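You operate a simulated robot arm through the tools that you are given. There is no shell and no other tool. Be economical: measure what you need, move in short steps, check, and stop when the job is done.

Carry out the task below with a simulated two-armed robot. There is one attempt and no reset: what you move stays moved.

## Task
Pick up the stub one with one hand, pass it to the other hand and put it on the upper board of the goods shelf.

It is judged by the outcome, as a careful person would: the job done as asked, and still so three seconds after it is handed in. It fails if anything else is knocked over, pushed out of place, dropped, spilled or broken.

## Robot
Two 6-joint arms with two-finger parallel grippers on one trunk, on a base that drives. Base frame: it is fixed to the floor where the robot stands at the start and does not move with it; the origin is under the middle of the robot, x ahead of it, y to its left, z up; the surface under the hand at the start is at about z = 0.83. Lengths are in m, angles in degrees, forces in N, time in s.
The left shoulder is at the start at [0.08, 0.216, 1.61], the right one opposite. With the tool pointing down near the work surface each hand reaches from about 0.1 to 0.66 m from the robot's upright axis, wherever it stands, measured 20 degrees to its own side. Places, roughly: upper board of the goods shelf [0.7, 1.9, 0.5]. Payload 3.43 kg a hand.
Tool frame (each hand has its own): the origin (TCP) lies between the finger pads and is the grasp point; the fingertips stand 0.03 m ahead of it; z points along the fingers, y is the line along which they close. The gripper opens to 0.094 m. The fingers are 0.028 m wide and 0.01 m thick; the gripper's body (0.05 by 0.096 m) begins 0.055 m behind the TCP.
Orientation is told as [roll, pitch, yaw] about the base's x, y, z axes, in that order, counted from this pose: with the fingers straight down and closing along the base's y, the tool's x points along the base's -x, its y along +y and its z along -z.

## Interface
- The arms move only by the tool apply_moves. It takes "left_moves", "right_moves" or both (then of equal length, played together; a hand with none holds still); each is a list of rows, each a list of 7 numbers: the closure in counts, from 0 (fully open) to 255 (shut), then the shift along the tool's x, y, z in m, then the turn, a rotation vector about the tool's x, y, z in degrees. In form: [[grip, tx, ty, tz, ax, ay, az], ...]. A call has 1 to 10 rows; each row shifts and turns the commanded pose from where the row before left it, along the tool's axes as they then stand. Rows are played at 5 a second. More than 0.05 m and 8.6 degrees between two rows, or a gripper value outside its range, and nothing of the call is played. A pose out of reach is approached as far as the arm can. The call stops where the force on the tool passes 40 N (or 10 N more than at its start, if that is more) or the arm is blocked; 0.2 s more then pass. Each finger travels about 0.072 m/s and halts on what it meets, pressing with about 41 N; the grip force reading is that of the motor and also rises with nothing between the fingers. The clock runs only during rows and for 0.2 s after the last one: add rows that do not move to give the fingers time. It gives the time, the measured TCP pose, the force on the tool (base axes), the opening and the grip force at its end, in the units of the frame above (readings bear some noise), with the torque about the TCP (base axes, N m) and any sound that the robot's microphone picked up, and new pictures: "show" is both (left out), scene, wrist or none (wrist: the cameras of the hands that moved).
- Cameras (640 x 400 px; columns grow to the right, rows downward): "scene" is now at [0.0871, 0.0224, 1.7539]; the picture's right is [0.27, -0.96, 0.00], its down [-0.86, -0.24, -0.44] and it looks along [0.42, 0.12, -0.90] (base axes); focal length 252 px, centre (320, 200). "left" rides on the left gripper at [0.076, -0.014, -0.103] in its tool frame; the picture's right is [0.18, 0.98, 0.00], its down [-0.75, 0.14, -0.64] and it looks along [-0.63, 0.12, 0.77] (tool axes); focal length 243 px, centre (320, 200). "right" rides on the right gripper at [0.076, 0.014, -0.103] in its tool frame; the picture's right is [-0.18, 0.98, 0.00], its down [-0.75, -0.14, -0.64] and it looks along [-0.63, -0.12, 0.77] (tool axes); focal length 243 px, centre (320, 200). There is no depth. A picture from a camera that has moved, and an enlarged one, comes with that camera's place and axes in the base frame and with its lens. The place of the scene camera against the robot may be out by one fixed shift of up to 0.012 m in any direction.
- raise_lower(by): slides the trunk up (or, below 0, down) by that many m; the arms and the scene camera ride with it, the base frame stays. It gives what a move gives, with no picture.
- base_move(legs): drives the robot by 1 to 6 legs, each [ahead, left, turn to the left] in m, m and degrees, along the robot's own axes; the way and the turn of a leg run together, so that a leg with both is an arc; at most 1.5 m and 180 degrees a leg. The arms and the cameras ride along, it lands a little off, and it stops where it bumps. It gives what a move gives, and a new picture of the scene camera.
- head_to(pan, tilt): turns the head with the scene camera to pan (to the left, within 86 degrees either way) and tilt (down, from -29 to 69), counted from straight ahead of the robot. It gives what a move gives, and a new picture of the scene camera.
- inspect(camera, box): a new picture of the part [left, top, right, bottom] of that camera's present view, enlarged. The clock stands still meanwhile.
- sign_off(): hands the job in; it is judged then, once.

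Go step by step. Nothing tells you exact positions but the pictures and the camera data: compare them with the known pose of the tool, close in by small moves and look again before you grip or let go. The budget is 120 turns and 260 pictures, counting those below and the enlarged ones. Unless the task says otherwise, let go and move clear before handing in, and close with one line.

The tools are called after "Request:" as a command line: name --argument value ..., lists and objects as JSON in quotes. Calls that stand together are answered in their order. apply_moves: Moves the arms, as the interface text tells. Its arguments: {"type":"object","properties":{"left_moves":{"type":"array","items":{"type":"array","items":{"type":"number"}}},"right_moves":{"type":"array","items":{"type":"array","items":{"type":"number"}}},"show":{"type":"string","enum":["both","scene","wrist","none"]}},"required":[]} The other tools are called the same way: raise_lower (by) slides the trunk up or down; base_move (legs) drives the base; head_to (pan, tilt) turns the head that bears the scene camera; inspect (camera, box) takes an enlarged picture of a part of a camera's view; sign_off () hands the job in.

At the start:

```text
clock: 0.0
left_tool_pos: [0.5067, 0.257, 1.0413]
left_orientation: [-0.1, 0.0, 0.0]
left_force: [-0.1, 0.2, 0.0]
left_ft_torque: [-0.01, -0.02, -0.03]
left_width: 0.094
left_grasp_force: 0.1
right_tool_pos: [0.4237, -0.1799, 1.042]
right_orientation: [0.0, 0.0, 0.1]
right_force: [0.7, -0.1, -0.8]
right_ft_torque: [0.02, 0.0, 0.02]
right_width: 0.0939
right_grasp_force: 0.1
trunk travel left (down, up): [-0.84, 0.0]
robot x, y, heading: [-0.0026, 0.0005, -0.1]
head pan, tilt: [15.8, 63.8]
```

scene: 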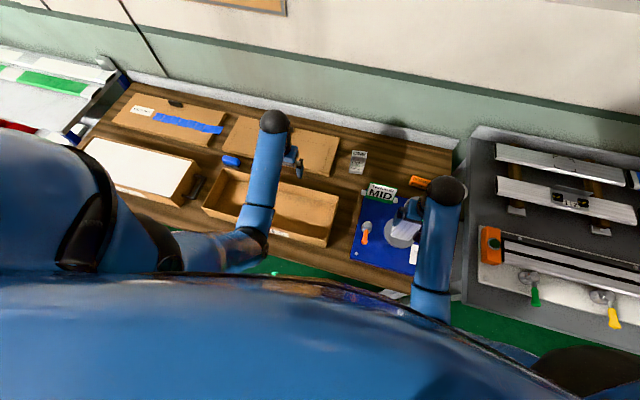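
right: 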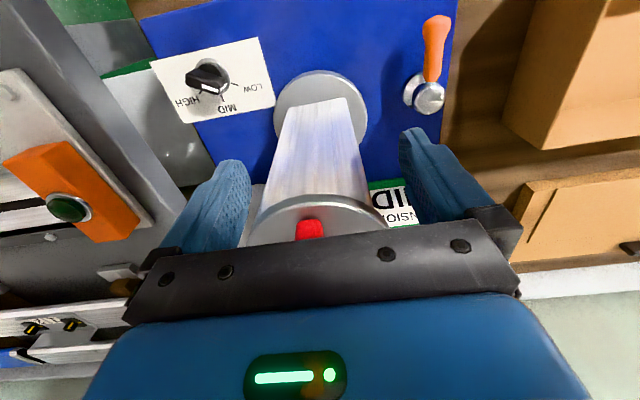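
left: 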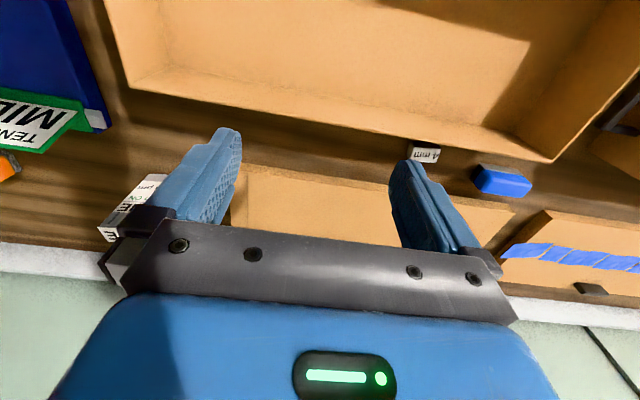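

I see a workbench with boxes, a blue device panel, and small items; I need to find out what the "stub" is. I'll enlarge parts of the views.

Request:
inspect --camera "scene" --box '[200, 100, 460, 270]'

Request:
inspect --camera "left" --box '[0, 80, 640, 300]'

Request:
inspect --camera "scene" --box '[0, 40, 240, 200]'

```text
2.35 times, centred on (330, 185) of scene
camera zoom: at [0.0871, 0.0224, 1.7539], right [0.27, -0.96, 0.0], down [-0.86, -0.24, -0.44], along [0.42, 0.12, -0.9], focal length 594 px, centre (296, 235)
```

zoom: 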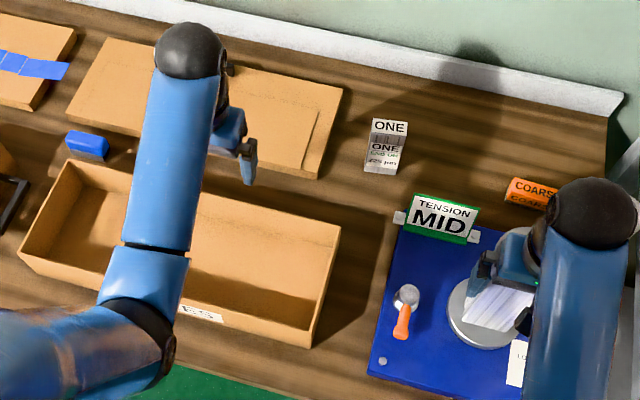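

```text
1.00 times, centred on (320, 190) of left (not enlarged: the box is as wide or as high as the picture)
camera zoom: at [0.4307, 0.2416, 1.1458], right [-0.18, 0.98, 0.0], down [0.75, 0.14, 0.64], along [0.63, 0.12, -0.77], focal length 243 px, centre (320, 210)
```

zoom: 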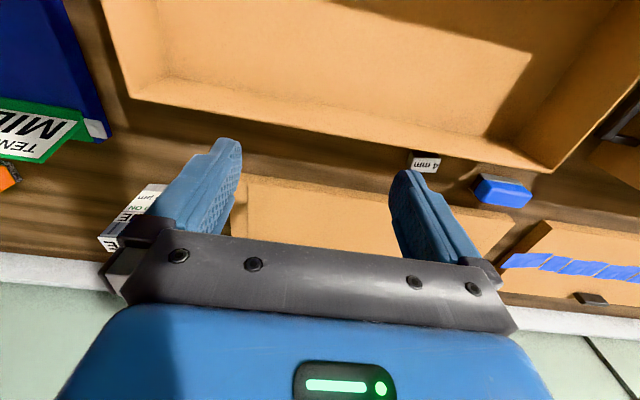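

```text
2.50 times, centred on (120, 120) of scene
camera zoom: at [0.0871, 0.0224, 1.7539], right [0.27, -0.96, 0.0], down [-0.86, -0.24, -0.44], along [0.42, 0.12, -0.9], focal length 631 px, centre (820, 400)
```

zoom: 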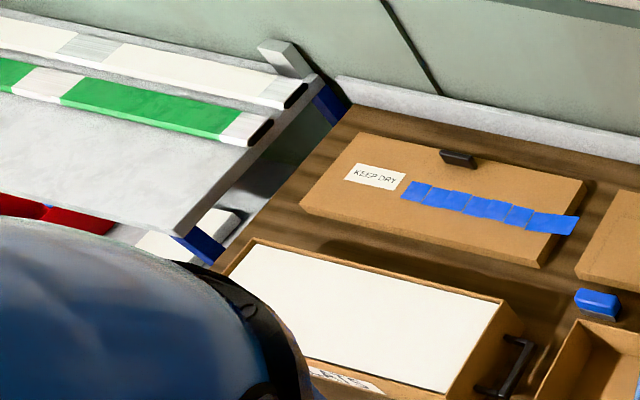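

The grey item labelled "ONE" is a likely candidate; I'll read its label closely along with the others.

Request:
inspect --camera "scene" --box '[335, 140, 385, 180]'

Request:
inspect --camera "left" --box '[80, 150, 200, 260]'

Request:
inspect --camera "left" --box '[380, 130, 480, 190]'

Request:
head_to --pan -25 --tilt 50

Request:
head_to --pan 70 --tilt 35

```text
10.00 times, centred on (360, 160) of scene
camera zoom: at [0.0871, 0.0224, 1.7539], right [0.27, -0.96, 0.0], down [-0.86, -0.24, -0.44], along [0.42, 0.12, -0.9], focal length 2523 px, centre (-80, 600)
```

zoom: 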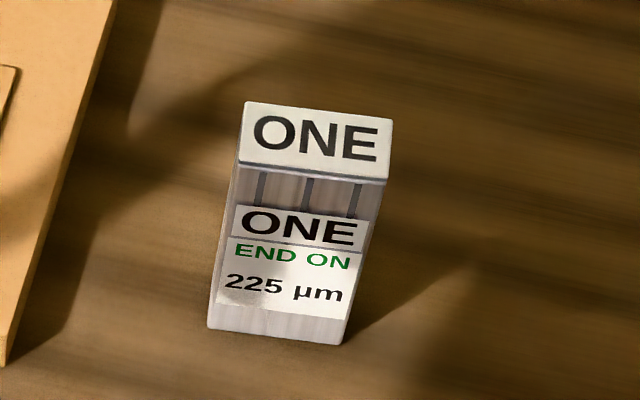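

```text
3.64 times, centred on (140, 205) of left
camera zoom: at [0.4307, 0.2416, 1.1458], right [-0.18, 0.98, 0.0], down [0.75, 0.14, 0.64], along [0.63, 0.12, -0.77], focal length 882 px, centre (974, 182)
```

zoom: 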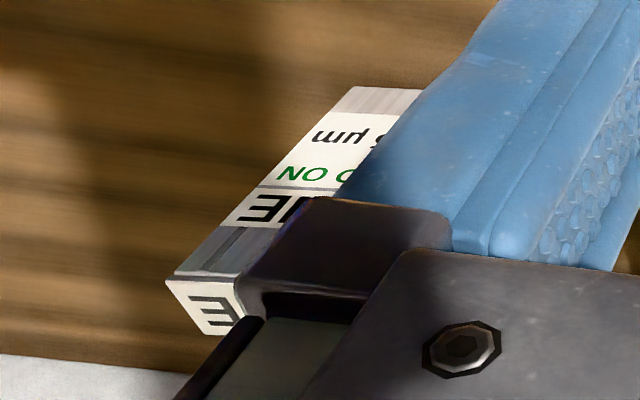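

```text
6.40 times, centred on (430, 160) of left
camera zoom: at [0.4307, 0.2416, 1.1458], right [-0.18, 0.98, 0.0], down [0.75, 0.14, 0.64], along [0.63, 0.12, -0.77], focal length 1553 px, centre (-384, 456)
```

zoom: 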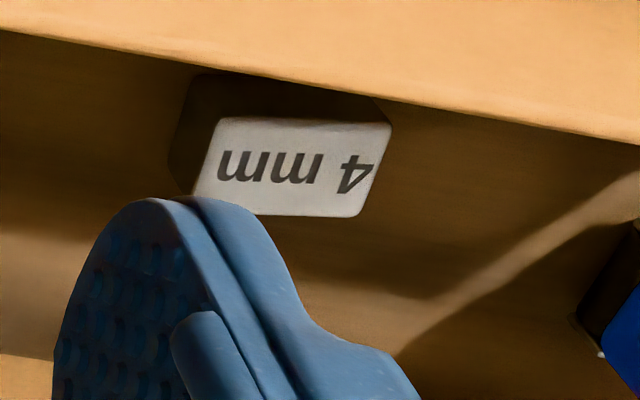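

```text
clock: 1.1
left_tool_pos: [0.507, 0.2568, 1.0418]
left_orientation: [-0.1, 0.0, 0.1]
left_force: [0.2, -0.2, -0.3]
left_ft_torque: [0.0, 0.01, 0.0]
left_width: 0.0941
left_grasp_force: 0.1
right_tool_pos: [0.4233, -0.1806, 1.0417]
right_orientation: [0.0, 0.0, 0.0]
right_force: [0.1, -0.1, 0.4]
right_ft_torque: [-0.04, -0.01, 0.02]
right_width: 0.0939
right_grasp_force: 0.1
trunk travel left (down, up): [-0.84, 0.0]
robot x, y, heading: [-0.0012, 0.0013, 0.1]
head pan, tilt: [-25.0, 50.0]
camera scene: at [0.0974, -0.027, 1.7707], right [-0.42, -0.91, 0.0], down [-0.69, 0.32, -0.64], along [0.58, -0.27, -0.77], focal length 252 px, centre (320, 200)
```

scene: 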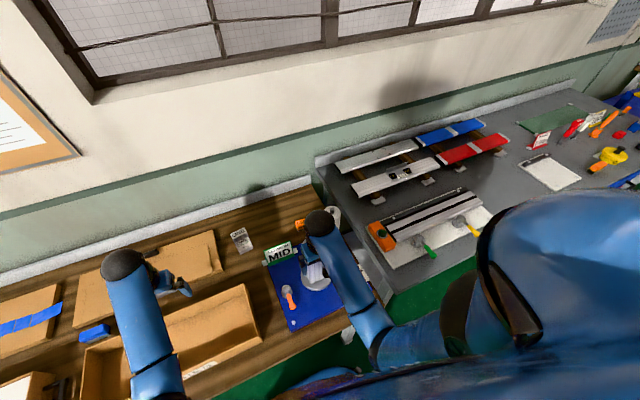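

```text
clock: 2.8
left_tool_pos: [0.507, 0.2567, 1.0424]
left_orientation: [0.0, 0.0, -0.1]
left_force: [0.0, 0.0, -0.6]
left_ft_torque: [-0.01, -0.03, 0.0]
left_width: 0.094
left_grasp_force: 0.1
right_tool_pos: [0.4241, -0.181, 1.0427]
right_orientation: [0.0, 0.0, 0.0]
right_force: [0.4, -0.3, -0.3]
right_ft_torque: [0.02, -0.01, -0.02]
right_width: 0.0939
right_grasp_force: 0.1
trunk travel left (down, up): [-0.84, 0.0]
robot x, y, heading: [-0.0019, -0.0028, -0.2]
head pan, tilt: [70.0, 35.0]
camera scene: at [0.0576, 0.0882, 1.7925], right [0.94, -0.34, 0.0], down [-0.2, -0.54, -0.82], along [0.28, 0.77, -0.57], focal length 252 px, centre (320, 200)
```

scene: 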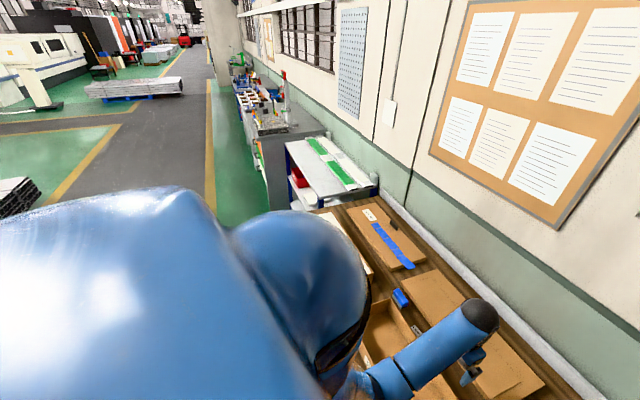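

The "ONE" stub stands on the bench at about [0.70, 0.03], roughly 0.056 wide, 0.035 deep and 0.115 high. I check the shelf and the bench edge before moving.

Request:
inspect --camera "scene" --box '[250, 100, 410, 240]'

Request:
head_to --pan 0 --tilt 66

```text
2.86 times, centred on (330, 170) of scene
camera zoom: at [0.0576, 0.0882, 1.7925], right [0.94, -0.34, 0.0], down [-0.2, -0.54, -0.82], along [0.28, 0.77, -0.57], focal length 721 px, centre (291, 286)
```

zoom: 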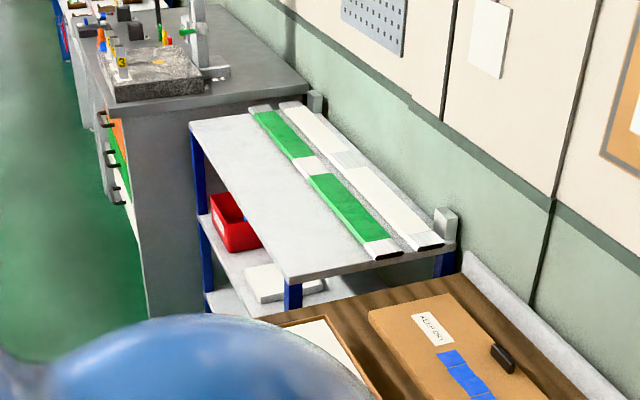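

```text
clock: 4.2
left_tool_pos: [0.5067, 0.2568, 1.0414]
left_orientation: [-0.1, 0.0, 0.0]
left_force: [0.5, 0.1, 0.1]
left_ft_torque: [-0.01, -0.01, -0.03]
left_width: 0.0939
left_grasp_force: 0.0
right_tool_pos: [0.4236, -0.1804, 1.0424]
right_orientation: [0.0, 0.0, -0.1]
right_force: [-0.5, 0.0, 0.5]
right_ft_torque: [0.02, -0.01, 0.02]
right_width: 0.094
right_grasp_force: 0.1
trunk travel left (down, up): [-0.84, 0.0]
robot x, y, heading: [-0.0043, 0.0039, -0.2]
head pan, tilt: [0.0, 66.0]
camera scene: at [0.0868, 0.0055, 1.7516], right [0.0, -1.0, 0.0], down [-0.91, 0.0, -0.41], along [0.41, 0.0, -0.91], focal length 252 px, centre (320, 200)
```

scene: 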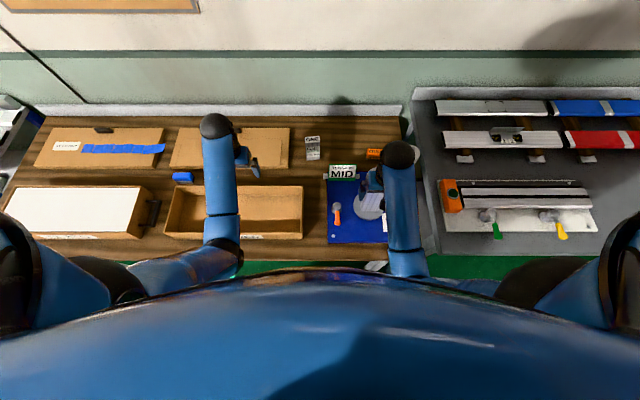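

The upper board's front half is free (strips lie on its back half). The stub is at the edge of reach, so I'll raise both hands clear and lower the trunk by the same amount to gain forward reach.

Request:
apply_moves --left_moves '[[0, 0, 0, -0.05, 0, 0, 0], [0, 0, 0, -0.05, 0, 0, 0], [0, 0, 0, -0.05, 0, 0, 0], [0, 0, 0, -0.05, 0, 0, 0], [0, 0, 0, -0.05, 0, 0, 0]]' --right_moves '[[0, 0, 0, -0.05, 0, 0, 0], [0, 0, 0, -0.05, 0, 0, 0], [0, 0, 0, -0.05, 0, 0, 0], [0, 0, 0, -0.05, 0, 0, 0], [0, 0, 0, -0.05, 0, 0, 0]]' --show "none"

Request:
raise_lower --by -0.22

Request:
inspect --camera "scene" --box '[0, 0, 640, 400]'

Request:
inspect --camera "right" --box '[0, 0, 640, 400]'

```text
clock: 5.4
left_tool_pos: [0.5959, 0.2648, 1.1082]
left_orientation: [0.1, 0.0, 0.0]
left_force: [0.5, 0.0, -0.7]
left_ft_torque: [0.03, 0.04, -0.04]
left_width: 0.0942
left_grasp_force: 0.0
left hand out of reach, approached as far as the arm can: row 1, 2, 3, 4, 5
right_tool_pos: [0.4364, -0.1807, 1.0449]
right_orientation: [0.0, -0.2, 0.0]
right_force: [0.4, 0.0, 0.1]
right_ft_torque: [0.01, 0.02, 0.03]
right_width: 0.0941
right_grasp_force: 0.0
right hand out of reach, approached as far as the arm can: row 1, 2, 3, 4, 5
trunk travel left (down, up): [-0.84, 0.0]
robot x, y, heading: [0.0004, -0.0031, 0.2]
head pan, tilt: [0.0, 66.0]
```

```text
clock: 6.0
left_tool_pos: [0.5916, 0.265, 1.09]
left_orientation: [0.0, -0.1, 0.1]
left_force: [0.0, -0.1, -0.3]
left_ft_torque: [0.01, 0.0, 0.05]
left_width: 0.0939
left_grasp_force: 0.0
right_tool_pos: [0.4339, -0.1808, 1.0295]
right_orientation: [-0.1, -0.5, -0.1]
right_force: [-6.2, 1.8, 10.8]
right_ft_torque: [-0.13, -0.31, -0.06]
right_width: 0.0941
right_grasp_force: 0.0
trunk travel left (down, up): [-0.821, 0.019]
robot x, y, heading: [-0.0031, 0.0021, -0.1]
head pan, tilt: [0.0, 66.0]
stopped: the force on the tool passed its limit at 62 N (the readings are from after the stop); the commanded pose is now the measured one
```

```text
1.00 times, centred on (320, 200) of scene (not enlarged: the box is as wide or as high as the picture)
camera zoom: at [0.0845, 0.0061, 1.7321], right [0.0, -1.0, 0.0], down [-0.91, 0.0, -0.41], along [0.41, 0.0, -0.91], focal length 252 px, centre (320, 200)
```

zoom: 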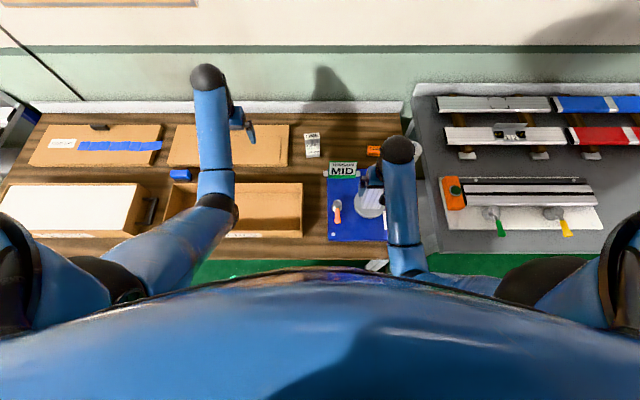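

```text
1.00 times, centred on (320, 200) of right (not enlarged: the box is as wide or as high as the picture)
camera zoom: at [0.3578, -0.1664, 1.1311], right [0.19, 0.98, 0.0], down [0.75, -0.14, 0.65], along [0.64, -0.12, -0.76], focal length 243 px, centre (320, 200)
```

zoom: 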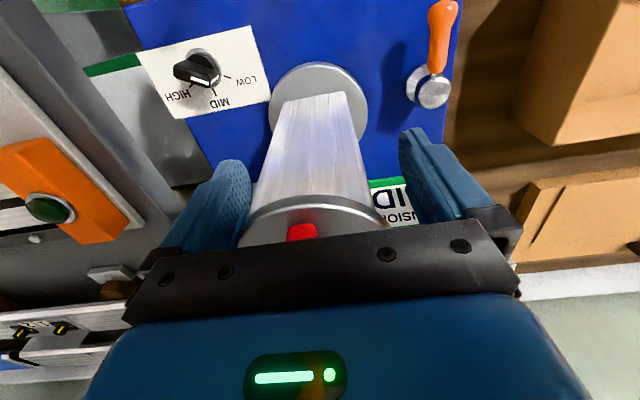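

Lowering the trunk brought the right palm onto the spool post between its fingers; nothing appears displaced. I put the trunk back up and then slide the right hand forward, away from the spool.

Request:
raise_lower --by 0.019

Request:
apply_moves --right_moves '[[0, -0.03, 0, -0.005, 0, 0, 0], [0, -0.03, 0, -0.01, 0, 0, 0], [0, -0.03, 0, -0.01, 0, 0, 0]]'

```text
clock: 6.7
left_tool_pos: [0.5919, 0.2653, 1.1087]
left_orientation: [0.0, -0.1, -0.1]
left_force: [0.3, 0.4, 0.7]
left_ft_torque: [-0.03, -0.01, -0.01]
left_width: 0.094
left_grasp_force: 0.1
right_tool_pos: [0.4338, -0.1802, 1.0484]
right_orientation: [0.0, -0.4, 0.0]
right_force: [-0.8, 0.4, -0.3]
right_ft_torque: [0.0, 0.0, -0.05]
right_width: 0.0939
right_grasp_force: 0.1
trunk travel left (down, up): [-0.84, 0.0]
robot x, y, heading: [-0.0021, 0.0002, -0.1]
head pan, tilt: [0.0, 66.0]
```

```text
clock: 7.1
left_tool_pos: [0.5921, 0.2597, 1.1104]
left_orientation: [0.1, -0.2, -0.2]
left_force: [-0.5, 0.4, -0.1]
left_ft_torque: [-0.01, -0.01, 0.01]
left_width: 0.0944
left_grasp_force: 0.1
right_tool_pos: [0.4561, -0.1853, 1.0479]
right_orientation: [-0.3, 0.3, -0.8]
right_force: [0.7, -1.1, -0.3]
right_ft_torque: [0.04, 0.0, 0.0]
right_width: 0.0938
right_grasp_force: 0.2
right hand out of reach, approached as far as the arm can: row 2
trunk travel left (down, up): [-0.84, 0.0]
robot x, y, heading: [-0.0018, -0.0013, -0.1]
head pan, tilt: [0.0, 66.0]
stopped in row 2 (right hand): the force on the tool passed its limit at 47 N (the readings are from after the stop); the commanded pose is now the measured one
camera scene: at [0.0841, 0.0021, 1.7513], right [0.0, -1.0, 0.0], down [-0.91, 0.0, -0.41], along [0.41, 0.0, -0.91], focal length 252 px, centre (320, 200)
camera right: at [0.3808, -0.1711, 1.1511], right [0.2, 0.98, -0.01], down [0.76, -0.15, 0.64], along [0.62, -0.13, -0.77], focal length 243 px, centre (320, 200)
```

scene: 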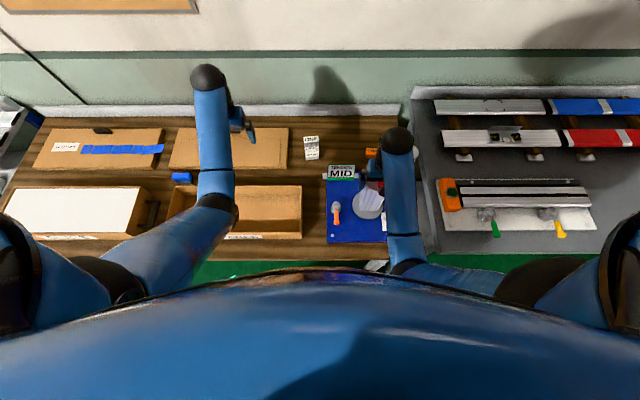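
right: 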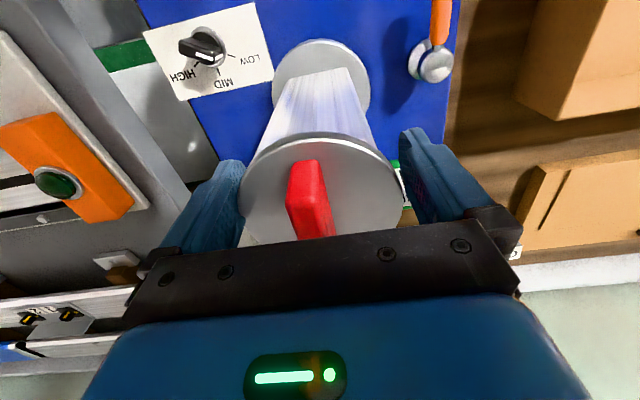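

The right hand met something on the way: the spool's flange looks about as wide as the opening. I look closely before moving again.

Request:
inspect --camera "right" --box '[180, 100, 460, 280]'

Request:
inspect --camera "scene" --box '[320, 120, 430, 280]'

Request:
inspect --camera "left" --box '[0, 0, 640, 400]'

```text
2.22 times, centred on (320, 190) of right
camera zoom: at [0.3808, -0.1711, 1.1511], right [0.2, 0.98, -0.01], down [0.76, -0.15, 0.64], along [0.62, -0.13, -0.77], focal length 539 px, centre (320, 222)
```

zoom: 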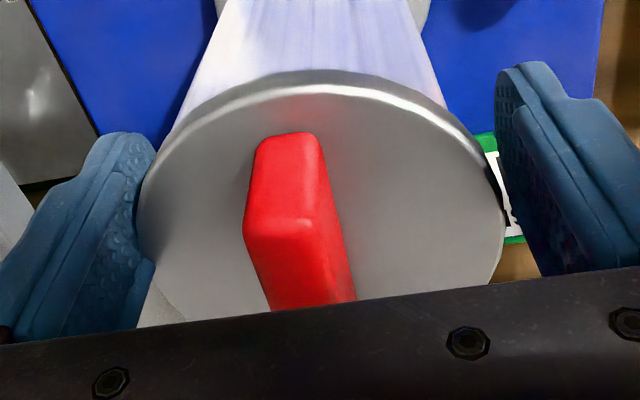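

```text
2.50 times, centred on (375, 200) of scene
camera zoom: at [0.0841, 0.0021, 1.7513], right [0.0, -1.0, 0.0], down [-0.91, 0.0, -0.41], along [0.41, 0.0, -0.91], focal length 631 px, centre (182, 200)
```

zoom: 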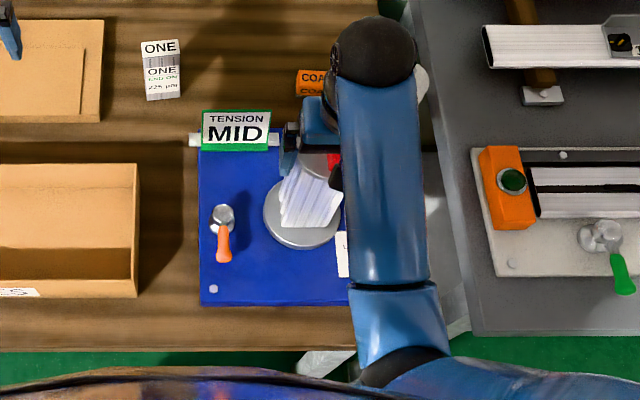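

```text
1.00 times, centred on (320, 200) of left (not enlarged: the box is as wide or as high as the picture)
camera zoom: at [0.5153, 0.2458, 1.2133], right [-0.18, 0.98, 0.0], down [0.75, 0.14, 0.64], along [0.63, 0.12, -0.77], focal length 243 px, centre (320, 200)
```

zoom: 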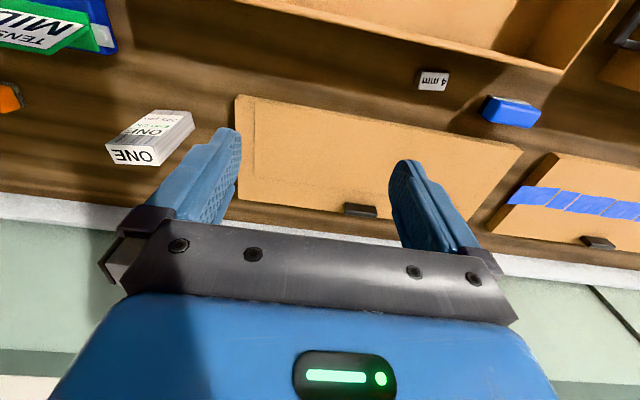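

The right hand straddles the upright spool's flange, with a red key under the palm; the arm can't rise there. The safest way out is to back the whole base off, drawing the open fingers straight off the flange.

Request:
base_move --legs '[[-0.1, 0, 0]]'

Request:
inspect --camera "right" --box '[0, 0, 640, 400]'

```text
clock: 8.2
left_tool_pos: [0.5028, 0.2633, 1.1027]
left_orientation: [0.0, 0.4, -0.2]
left_force: [1.0, -0.6, -0.2]
left_ft_torque: [-0.02, 0.06, 0.0]
left_width: 0.0939
left_grasp_force: 0.0
right_tool_pos: [0.367, -0.184, 1.046]
right_orientation: [-0.2, 0.9, -0.7]
right_force: [0.6, -0.2, 0.1]
right_ft_torque: [-0.01, 0.09, -0.02]
right_width: 0.0941
right_grasp_force: 0.1
trunk travel left (down, up): [-0.84, 0.0]
robot x, y, heading: [-0.099, 0.0023, -0.1]
head pan, tilt: [0.0, 66.0]
camera scene: at [0.0014, 0.0054, 1.7502], right [0.0, -1.0, 0.0], down [-0.92, 0.0, -0.4], along [0.4, 0.0, -0.92], focal length 252 px, centre (320, 200)
```

scene: 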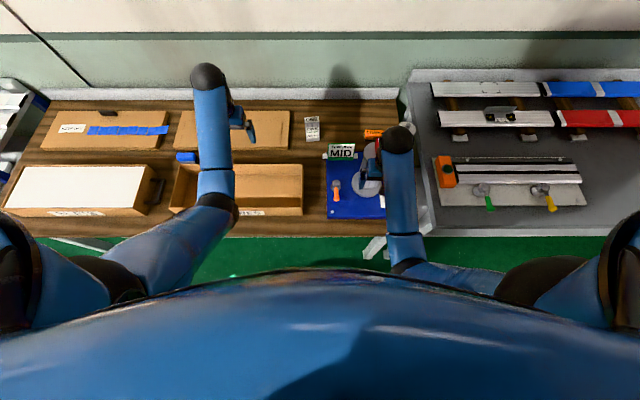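

```text
1.00 times, centred on (320, 200) of right (not enlarged: the box is as wide or as high as the picture)
camera zoom: at [0.2934, -0.1686, 1.1481], right [0.2, 0.98, -0.01], down [0.76, -0.15, 0.63], along [0.62, -0.13, -0.78], focal length 243 px, centre (320, 200)
```

zoom: 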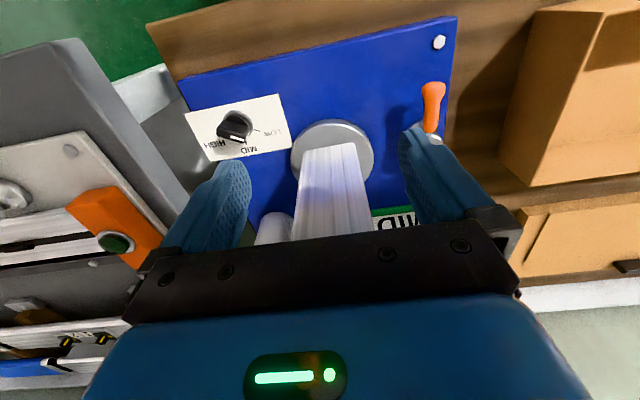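

The hand is clear of the spool flange. I back off further, then shift left so that the right hand faces the stub, and tilt the right hand's fingers forward for extra reach.

Request:
base_move --legs '[[-0.15, 0, 0], [0, 0.22, 0]]'

Request:
apply_moves --right_moves '[[0, 0, 0, 0, 0, -8, 0], [0, 0, 0, 0, 0, -8, 0], [0, 0, 0, 0, 0, -8, 0], [0, 0, 0, 0, 0, -8, 0], [0, 0, 0, 0, 0, -8, 0]]'

```text
clock: 10.9
left_tool_pos: [0.3481, 0.4772, 1.1088]
left_orientation: [0.3, 0.0, -0.2]
left_force: [0.4, -0.8, 0.3]
left_ft_torque: [0.05, -0.03, 0.03]
left_width: 0.094
left_grasp_force: 0.1
right_tool_pos: [0.2117, 0.0314, 1.0478]
right_orientation: [-0.1, 0.5, -0.7]
right_force: [0.2, 0.4, 0.4]
right_ft_torque: [0.05, 0.03, 0.01]
right_width: 0.0941
right_grasp_force: 0.1
trunk travel left (down, up): [-0.84, 0.0]
robot x, y, heading: [-0.2516, 0.2195, 0.0]
head pan, tilt: [0.0, 66.0]
camera scene: at [-0.1583, 0.2172, 1.7511], right [0.0, -1.0, 0.0], down [-0.91, 0.0, -0.41], along [0.41, 0.0, -0.91], focal length 252 px, centre (320, 200)
```

scene: 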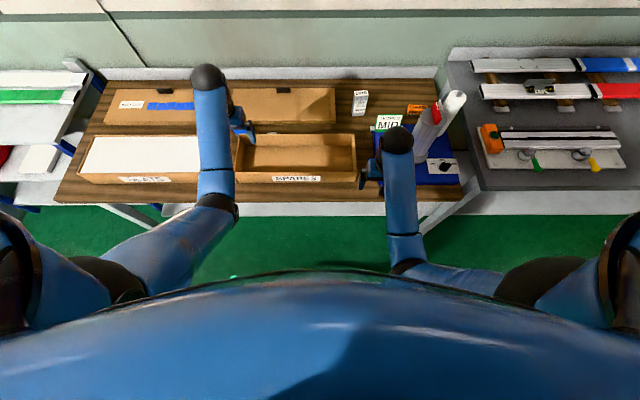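

```text
clock: 12.1
left_tool_pos: [0.347, 0.4814, 1.1086]
left_orientation: [0.1, -0.1, -0.2]
left_force: [0.3, -0.5, -1.0]
left_ft_torque: [0.03, -0.02, -0.01]
left_width: 0.0942
left_grasp_force: 0.0
right_tool_pos: [0.2094, 0.0351, 1.0504]
right_orientation: [-0.5, -39.9, -0.5]
right_force: [0.0, -0.1, 0.3]
right_ft_torque: [-0.01, -0.01, -0.01]
right_width: 0.0941
right_grasp_force: 0.0
trunk travel left (down, up): [-0.84, 0.0]
robot x, y, heading: [-0.2425, 0.2241, -0.3]
head pan, tilt: [0.0, 66.0]
camera scene: at [-0.1617, 0.2239, 1.7513], right [0.0, -1.0, 0.0], down [-0.91, 0.0, -0.41], along [0.41, 0.0, -0.91], focal length 252 px, centre (320, 200)
camera right: at [0.0871, 0.0502, 1.0792], right [0.15, 0.98, 0.11], down [0.17, -0.14, 0.98], along [0.97, -0.13, -0.18], focal length 243 px, centre (320, 200)
```

scene: 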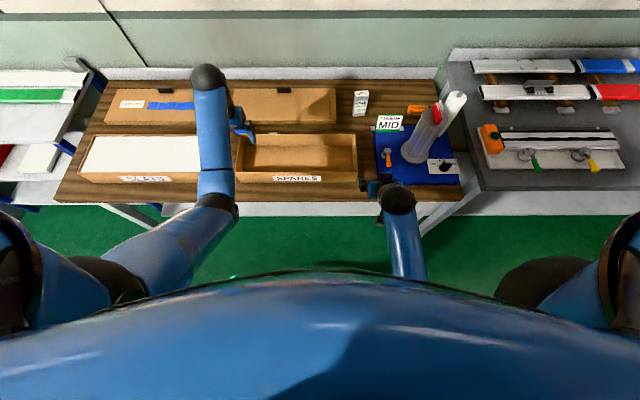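
right: 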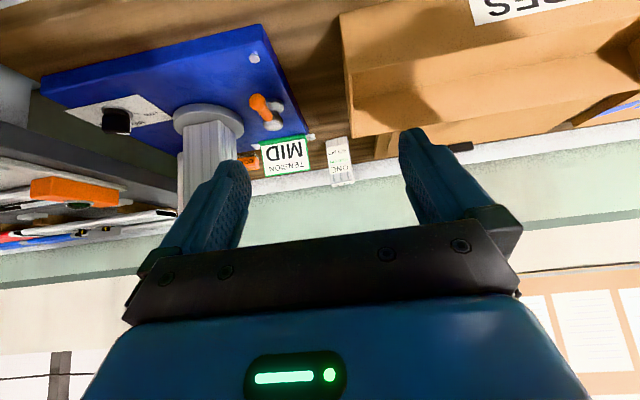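

The bench is open beneath and the tilt works. I test the forward reach of the right hand at this height.

Request:
apply_moves --right_moves '[[0, -0.0306, 0, 0.0257, 0, 0, 0], [0, -0.0306, 0, 0.0257, 0, 0, 0], [0, -0.0306, 0, 0.0257, 0, 0, 0], [0, -0.0306, 0, 0.0257, 0, 0, 0], [0, -0.0306, 0, 0.0257, 0, 0, 0]]' --show "wrist"

```text
clock: 13.3
left_tool_pos: [0.3497, 0.4819, 1.1077]
left_orientation: [0.0, 0.1, -0.2]
left_force: [0.4, -0.1, 0.3]
left_ft_torque: [0.01, 0.03, 0.0]
left_width: 0.094
left_grasp_force: 0.1
right_tool_pos: [0.4128, 0.0323, 1.0459]
right_orientation: [-0.4, -39.5, -0.3]
right_force: [0.2, 0.2, -0.2]
right_ft_torque: [0.0, 0.01, -0.01]
right_width: 0.0939
right_grasp_force: 0.1
trunk travel left (down, up): [-0.84, 0.0]
robot x, y, heading: [-0.246, 0.2162, -0.2]
head pan, tilt: [0.0, 66.0]
camera right: at [0.2904, 0.0481, 1.0758], right [0.15, 0.98, 0.11], down [0.17, -0.14, 0.98], along [0.97, -0.13, -0.19], focal length 243 px, centre (320, 200)
```

right: 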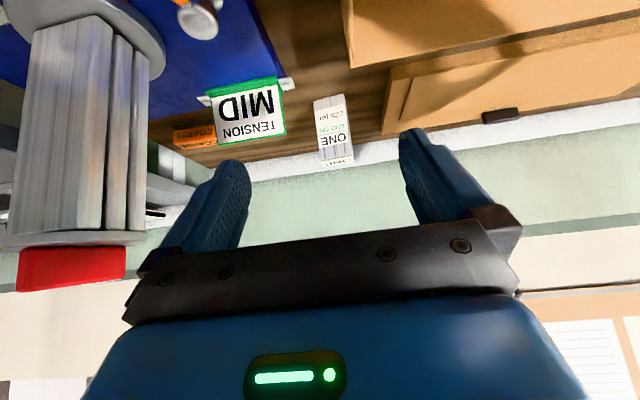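

The right hand reaches 0.66 m ahead of the robot in this tilted pose. The stub's centre is near [0.685, 0.031], turned about +5°; I drive forward 0.18 m and look again.

Request:
base_move --legs '[[0.18, 0, 0]]'

Request:
inspect --camera "right" --box '[220, 0, 460, 150]'

Request:
inspect --camera "scene" --box '[320, 80, 440, 180]'

```text
clock: 14.8
left_tool_pos: [0.5216, 0.4817, 1.1109]
left_orientation: [0.0, -0.3, -0.2]
left_force: [0.3, -0.3, 0.0]
left_ft_torque: [0.03, -0.06, 0.02]
left_width: 0.0942
left_grasp_force: 0.0
right_tool_pos: [0.586, 0.0319, 1.0498]
right_orientation: [-0.5, -39.8, -0.5]
right_force: [0.1, 0.2, 0.8]
right_ft_torque: [0.0, 0.04, 0.03]
right_width: 0.0939
right_grasp_force: 0.1
trunk travel left (down, up): [-0.84, 0.0]
robot x, y, heading: [-0.0676, 0.2193, -0.2]
head pan, tilt: [0.0, 66.0]
camera scene: at [0.0129, 0.2237, 1.7516], right [0.0, -1.0, 0.0], down [-0.91, 0.0, -0.41], along [0.41, 0.0, -0.91], focal length 252 px, centre (320, 200)
```

scene: 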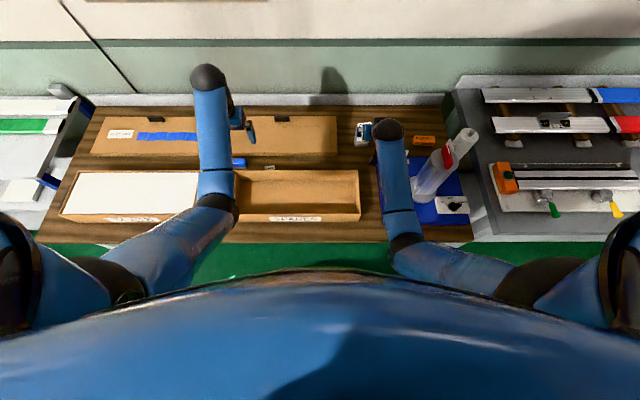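

```text
2.67 times, centred on (340, 75) of right
camera zoom: at [0.4631, 0.0475, 1.0787], right [0.15, 0.98, 0.11], down [0.17, -0.14, 0.98], along [0.97, -0.13, -0.19], focal length 647 px, centre (267, 533)
```

zoom: 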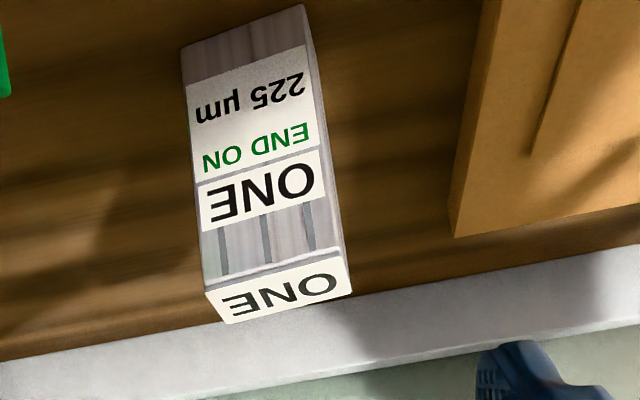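

```text
4.00 times, centred on (380, 130) of scene
camera zoom: at [0.0129, 0.2237, 1.7516], right [0.0, -1.0, 0.0], down [-0.91, 0.0, -0.41], along [0.41, 0.0, -0.91], focal length 1009 px, centre (80, 480)
```

zoom: 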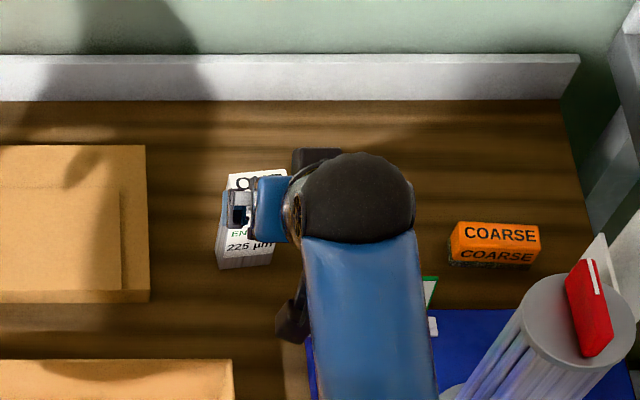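

The stub measures about 0.052 × 0.026 × 0.11 m, centred at [0.691, 0.0325], turned about +7°, top at z 0.94. I drive forward a little more to bring it well within reach.

Request:
base_move --legs '[[0.065, 0, 0]]'

Request:
inspect --camera "right" --box '[220, 0, 460, 150]'

```text
clock: 15.8
left_tool_pos: [0.5788, 0.4807, 1.1143]
left_orientation: [0.1, -0.6, -0.2]
left_force: [-0.5, 0.2, 0.1]
left_ft_torque: [-0.05, -0.04, 0.01]
left_width: 0.0943
left_grasp_force: 0.1
right_tool_pos: [0.6427, 0.0332, 1.0533]
right_orientation: [-0.4, -40.1, -0.5]
right_force: [-0.7, 0.5, 0.4]
right_ft_torque: [-0.03, -0.08, 0.02]
right_width: 0.0939
right_grasp_force: 0.0
trunk travel left (down, up): [-0.84, 0.0]
robot x, y, heading: [-0.0019, 0.217, -0.1]
head pan, tilt: [0.0, 66.0]
camera scene: at [0.0655, 0.2235, 1.7523], right [0.0, -1.0, 0.0], down [-0.91, 0.0, -0.42], along [0.42, 0.0, -0.91], focal length 252 px, centre (320, 200)
```

scene: 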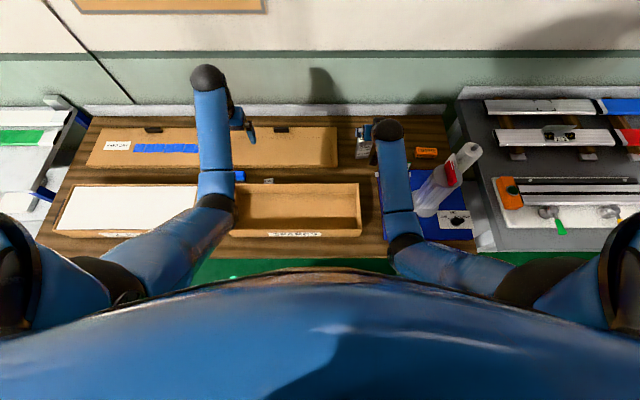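

```text
2.67 times, centred on (340, 75) of right
camera zoom: at [0.5199, 0.0476, 1.0821], right [0.15, 0.98, 0.11], down [0.16, -0.14, 0.98], along [0.98, -0.13, -0.18], focal length 647 px, centre (267, 533)
```

zoom: 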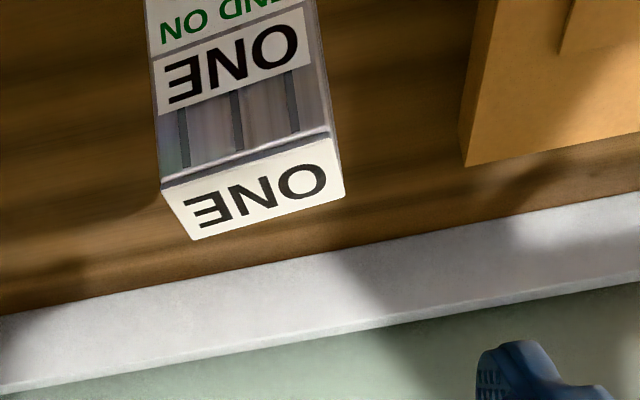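

Triangulating against the first left-wrist picture puts the stub's top nearer z 0.927, centre about [0.715, 0.031]. I move to a pre-grasp above it, matching its 8° turn.

Request:
apply_moves --right_moves '[[0, -0.001, 0, 0.028, 0, 0, 0], [0, -0.001, 0, 0.028, 0, 0, 0], [0, -0.001, 0, 0.028, 0, 0, 0], [0, 0, 0, 0, -5.1, 0, -6.1], [0, 0, 0, 0, 0, 0, 0]]' --show "both"

Request:
inspect --camera "scene" --box '[320, 90, 440, 180]'

```text
clock: 17.0
left_tool_pos: [0.5878, 0.4814, 1.1081]
left_orientation: [-0.1, 0.0, -0.2]
left_force: [0.3, 0.3, -0.4]
left_ft_torque: [-0.03, -0.01, -0.01]
left_width: 0.0937
left_grasp_force: 0.0
right_tool_pos: [0.7083, 0.0313, 0.9844]
right_orientation: [-0.3, -39.5, 7.5]
right_force: [0.5, 0.1, -0.8]
right_ft_torque: [0.01, 0.0, -0.02]
right_width: 0.0941
right_grasp_force: 0.0
trunk travel left (down, up): [-0.84, 0.0]
robot x, y, heading: [-0.0032, 0.2177, -0.4]
head pan, tilt: [0.0, 66.0]
camera scene: at [0.0823, 0.2232, 1.7512], right [0.0, -1.0, 0.0], down [-0.91, 0.0, -0.41], along [0.41, 0.0, -0.91], focal length 252 px, centre (320, 200)
camera right: at [0.5849, 0.029, 1.014], right [0.02, 0.99, 0.11], down [0.19, -0.11, 0.98], along [0.98, 0.01, -0.19], focal length 243 px, centre (320, 200)
```

scene: 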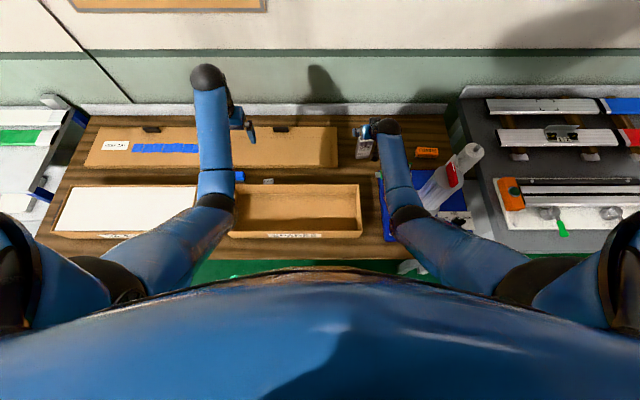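
right: 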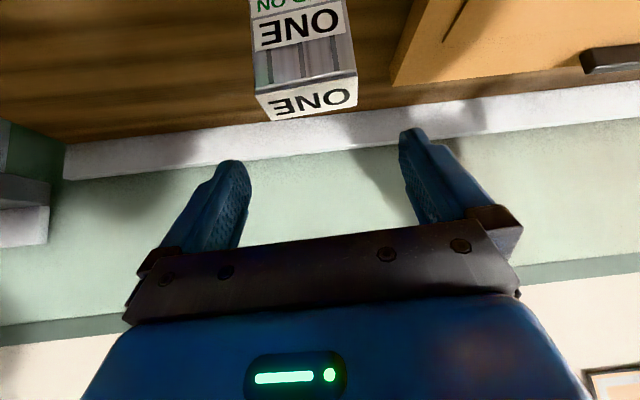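

```text
4.44 times, centred on (380, 135) of scene
camera zoom: at [0.0823, 0.2232, 1.7512], right [0.0, -1.0, 0.0], down [-0.91, 0.0, -0.41], along [0.41, 0.0, -0.91], focal length 1121 px, centre (53, 489)
```

zoom: 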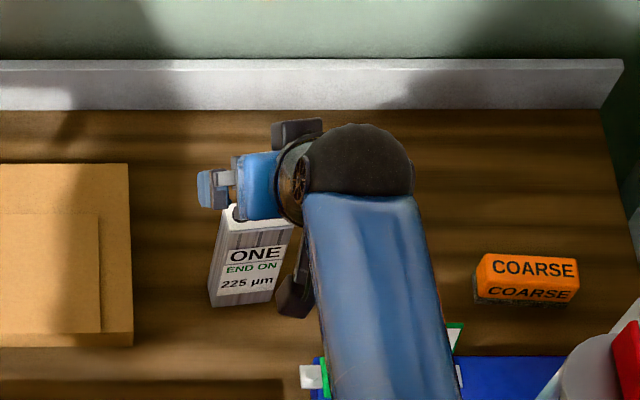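

The corner measurements now agree: centre [0.716, 0.031], turned 7°, and the open fingers straddle it. I descend vertically, most of the way first.

Request:
apply_moves --right_moves '[[0, 0.0225, 0, 0.0249, 0, 0, 0], [0, 0.0225, 0, 0.0249, 0, 0, 0], [0, 0.0215, 0, 0.0257, 0, 0, 0]]' --show "wrist"

Request:
inspect --camera "scene" --box '[320, 90, 440, 180]'

```text
clock: 17.8
left_tool_pos: [0.5887, 0.4817, 1.1075]
left_orientation: [0.0, -0.1, -0.1]
left_force: [-0.2, -0.1, -0.1]
left_ft_torque: [0.02, 0.05, 0.01]
left_width: 0.0939
left_grasp_force: 0.0
right_tool_pos: [0.7032, 0.0313, 0.883]
right_orientation: [-0.4, -39.4, 7.5]
right_force: [-0.3, -0.1, -1.6]
right_ft_torque: [0.03, -0.1, 0.0]
right_width: 0.0937
right_grasp_force: 0.0
trunk travel left (down, up): [-0.84, 0.0]
robot x, y, heading: [-0.0023, 0.2175, -0.3]
head pan, tilt: [0.0, 66.0]
camera right: at [0.5798, 0.0295, 0.912], right [0.02, 0.99, 0.11], down [0.19, -0.11, 0.97], along [0.98, 0.0, -0.19], focal length 243 px, centre (320, 200)
```

right: 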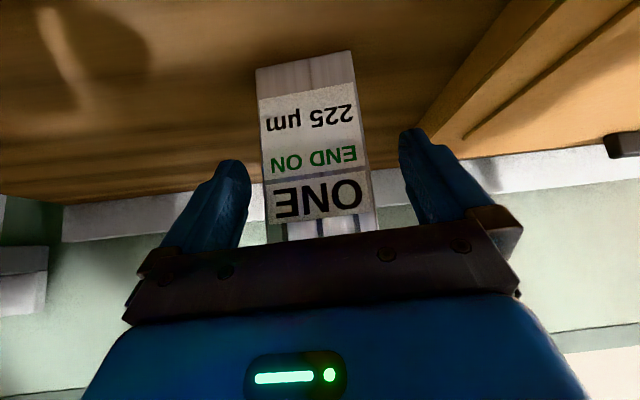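

```text
4.44 times, centred on (380, 135) of scene
camera zoom: at [0.083, 0.224, 1.751], right [0.0, -1.0, 0.0], down [-0.91, 0.0, -0.41], along [0.41, 0.0, -0.91], focal length 1121 px, centre (53, 489)
```

zoom: 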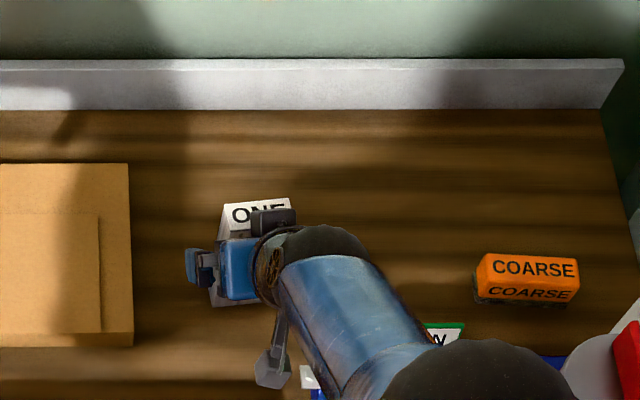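

Well aligned between the fingers. I go down the last 3 cm and close.

Request:
apply_moves --right_moves '[[0, 0.0205, 0, 0.0255, 0, 0, 0], [0, 0, 0, 0, 0, 0, 0], [255, 0, 0, 0, 0, 0, 0], [255, 0, 0, 0, 0, 0, 0], [255, 0, 0, 0, 0, 0, 0], [255, 0, 0, 0, 0, 0, 0], [255, 0, 0, 0, 0, 0, 0]]' --show "wrist"

```text
clock: 19.4
left_tool_pos: [0.5884, 0.4817, 1.1078]
left_orientation: [0.0, -0.1, -0.2]
left_force: [0.4, 0.1, -0.6]
left_ft_torque: [0.0, 0.0, 0.01]
left_width: 0.0942
left_grasp_force: 0.1
right_tool_pos: [0.6921, 0.0274, 0.8722]
right_orientation: [-0.4, -39.4, 7.5]
right_force: [-0.1, -0.6, -0.1]
right_ft_torque: [0.04, 0.0, 0.04]
right_width: 0.0597
right_grasp_force: 41.2
right hand out of reach, approached as far as the arm can: row 1
trunk travel left (down, up): [-0.84, 0.0]
robot x, y, heading: [-0.006, 0.2184, -0.1]
head pan, tilt: [0.0, 66.0]
camera right: at [0.5691, 0.0261, 0.9014], right [0.02, 0.99, 0.11], down [0.19, -0.11, 0.98], along [0.98, 0.0, -0.19], focal length 243 px, centre (320, 200)
```

right: 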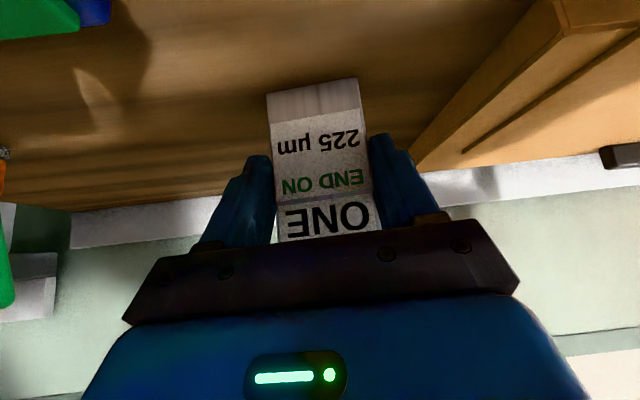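

Gripped firmly at 41 N, though the arm ended at its reach limit, so the fingers hold the front part of the stub. I lift 2 cm as a test and look.

Request:
apply_moves --right_moves '[[255, -0.0064, 0, -0.0077, 0, 0, 0], [255, -0.0064, 0, -0.0077, 0, 0, 0], [255, 0, 0, 0, 0, 0, 0], [255, 0, 0, 0, 0, 0, 0]]' --show "both"

Request:
inspect --camera "left" --box '[0, 0, 320, 200]'

```text
clock: 20.4
left_tool_pos: [0.589, 0.482, 1.109]
left_orientation: [0.0, 0.0, -0.1]
left_force: [0.2, 0.0, 0.9]
left_ft_torque: [0.0, 0.01, 0.01]
left_width: 0.0941
left_grasp_force: 0.0
right_tool_pos: [0.6946, 0.0287, 0.8923]
right_orientation: [-0.4, -39.5, 7.4]
right_force: [-0.1, -0.5, -2.3]
right_ft_torque: [0.01, 0.03, 0.0]
right_width: 0.0594
right_grasp_force: 41.1
trunk travel left (down, up): [-0.84, 0.0]
robot x, y, heading: [-0.0023, 0.2168, -0.0]
head pan, tilt: [0.0, 66.0]
camera scene: at [0.0825, 0.2234, 1.7511], right [0.0, -1.0, 0.0], down [-0.91, 0.0, -0.41], along [0.41, 0.0, -0.91], focal length 252 px, centre (320, 200)
camera right: at [0.5699, 0.0261, 0.9215], right [0.02, 0.99, 0.11], down [0.19, -0.11, 0.98], along [0.98, 0.0, -0.19], focal length 243 px, centre (320, 200)
```

scene: 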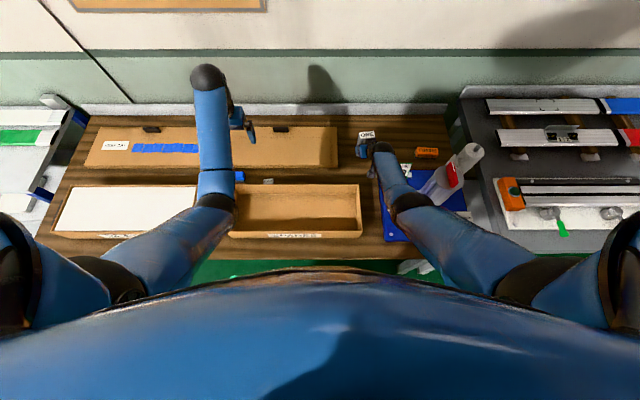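
right: 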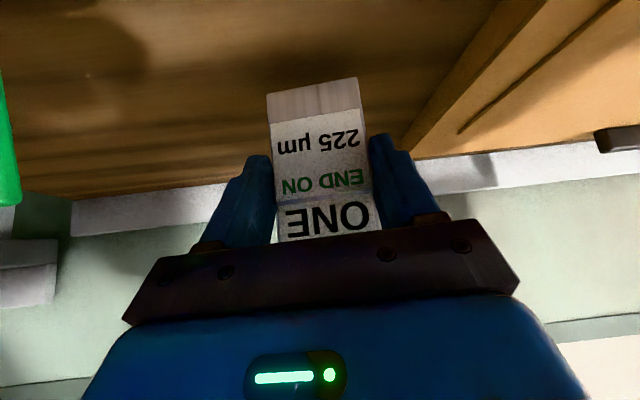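

```text
2.00 times, centred on (160, 100) of left
camera zoom: at [0.5126, 0.4665, 1.2119], right [-0.18, 0.98, 0.0], down [0.75, 0.14, 0.64], along [0.63, 0.12, -0.77], focal length 485 px, centre (640, 400)
```

zoom: 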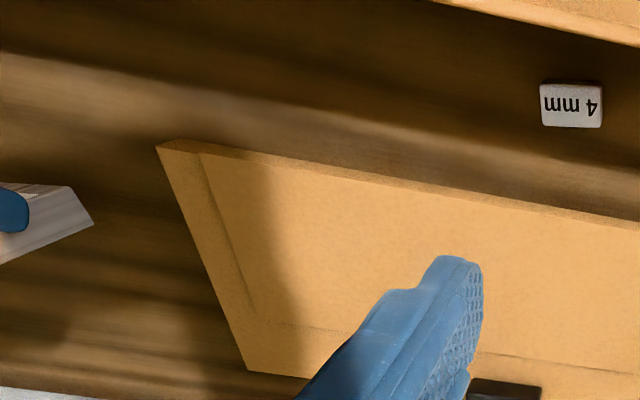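

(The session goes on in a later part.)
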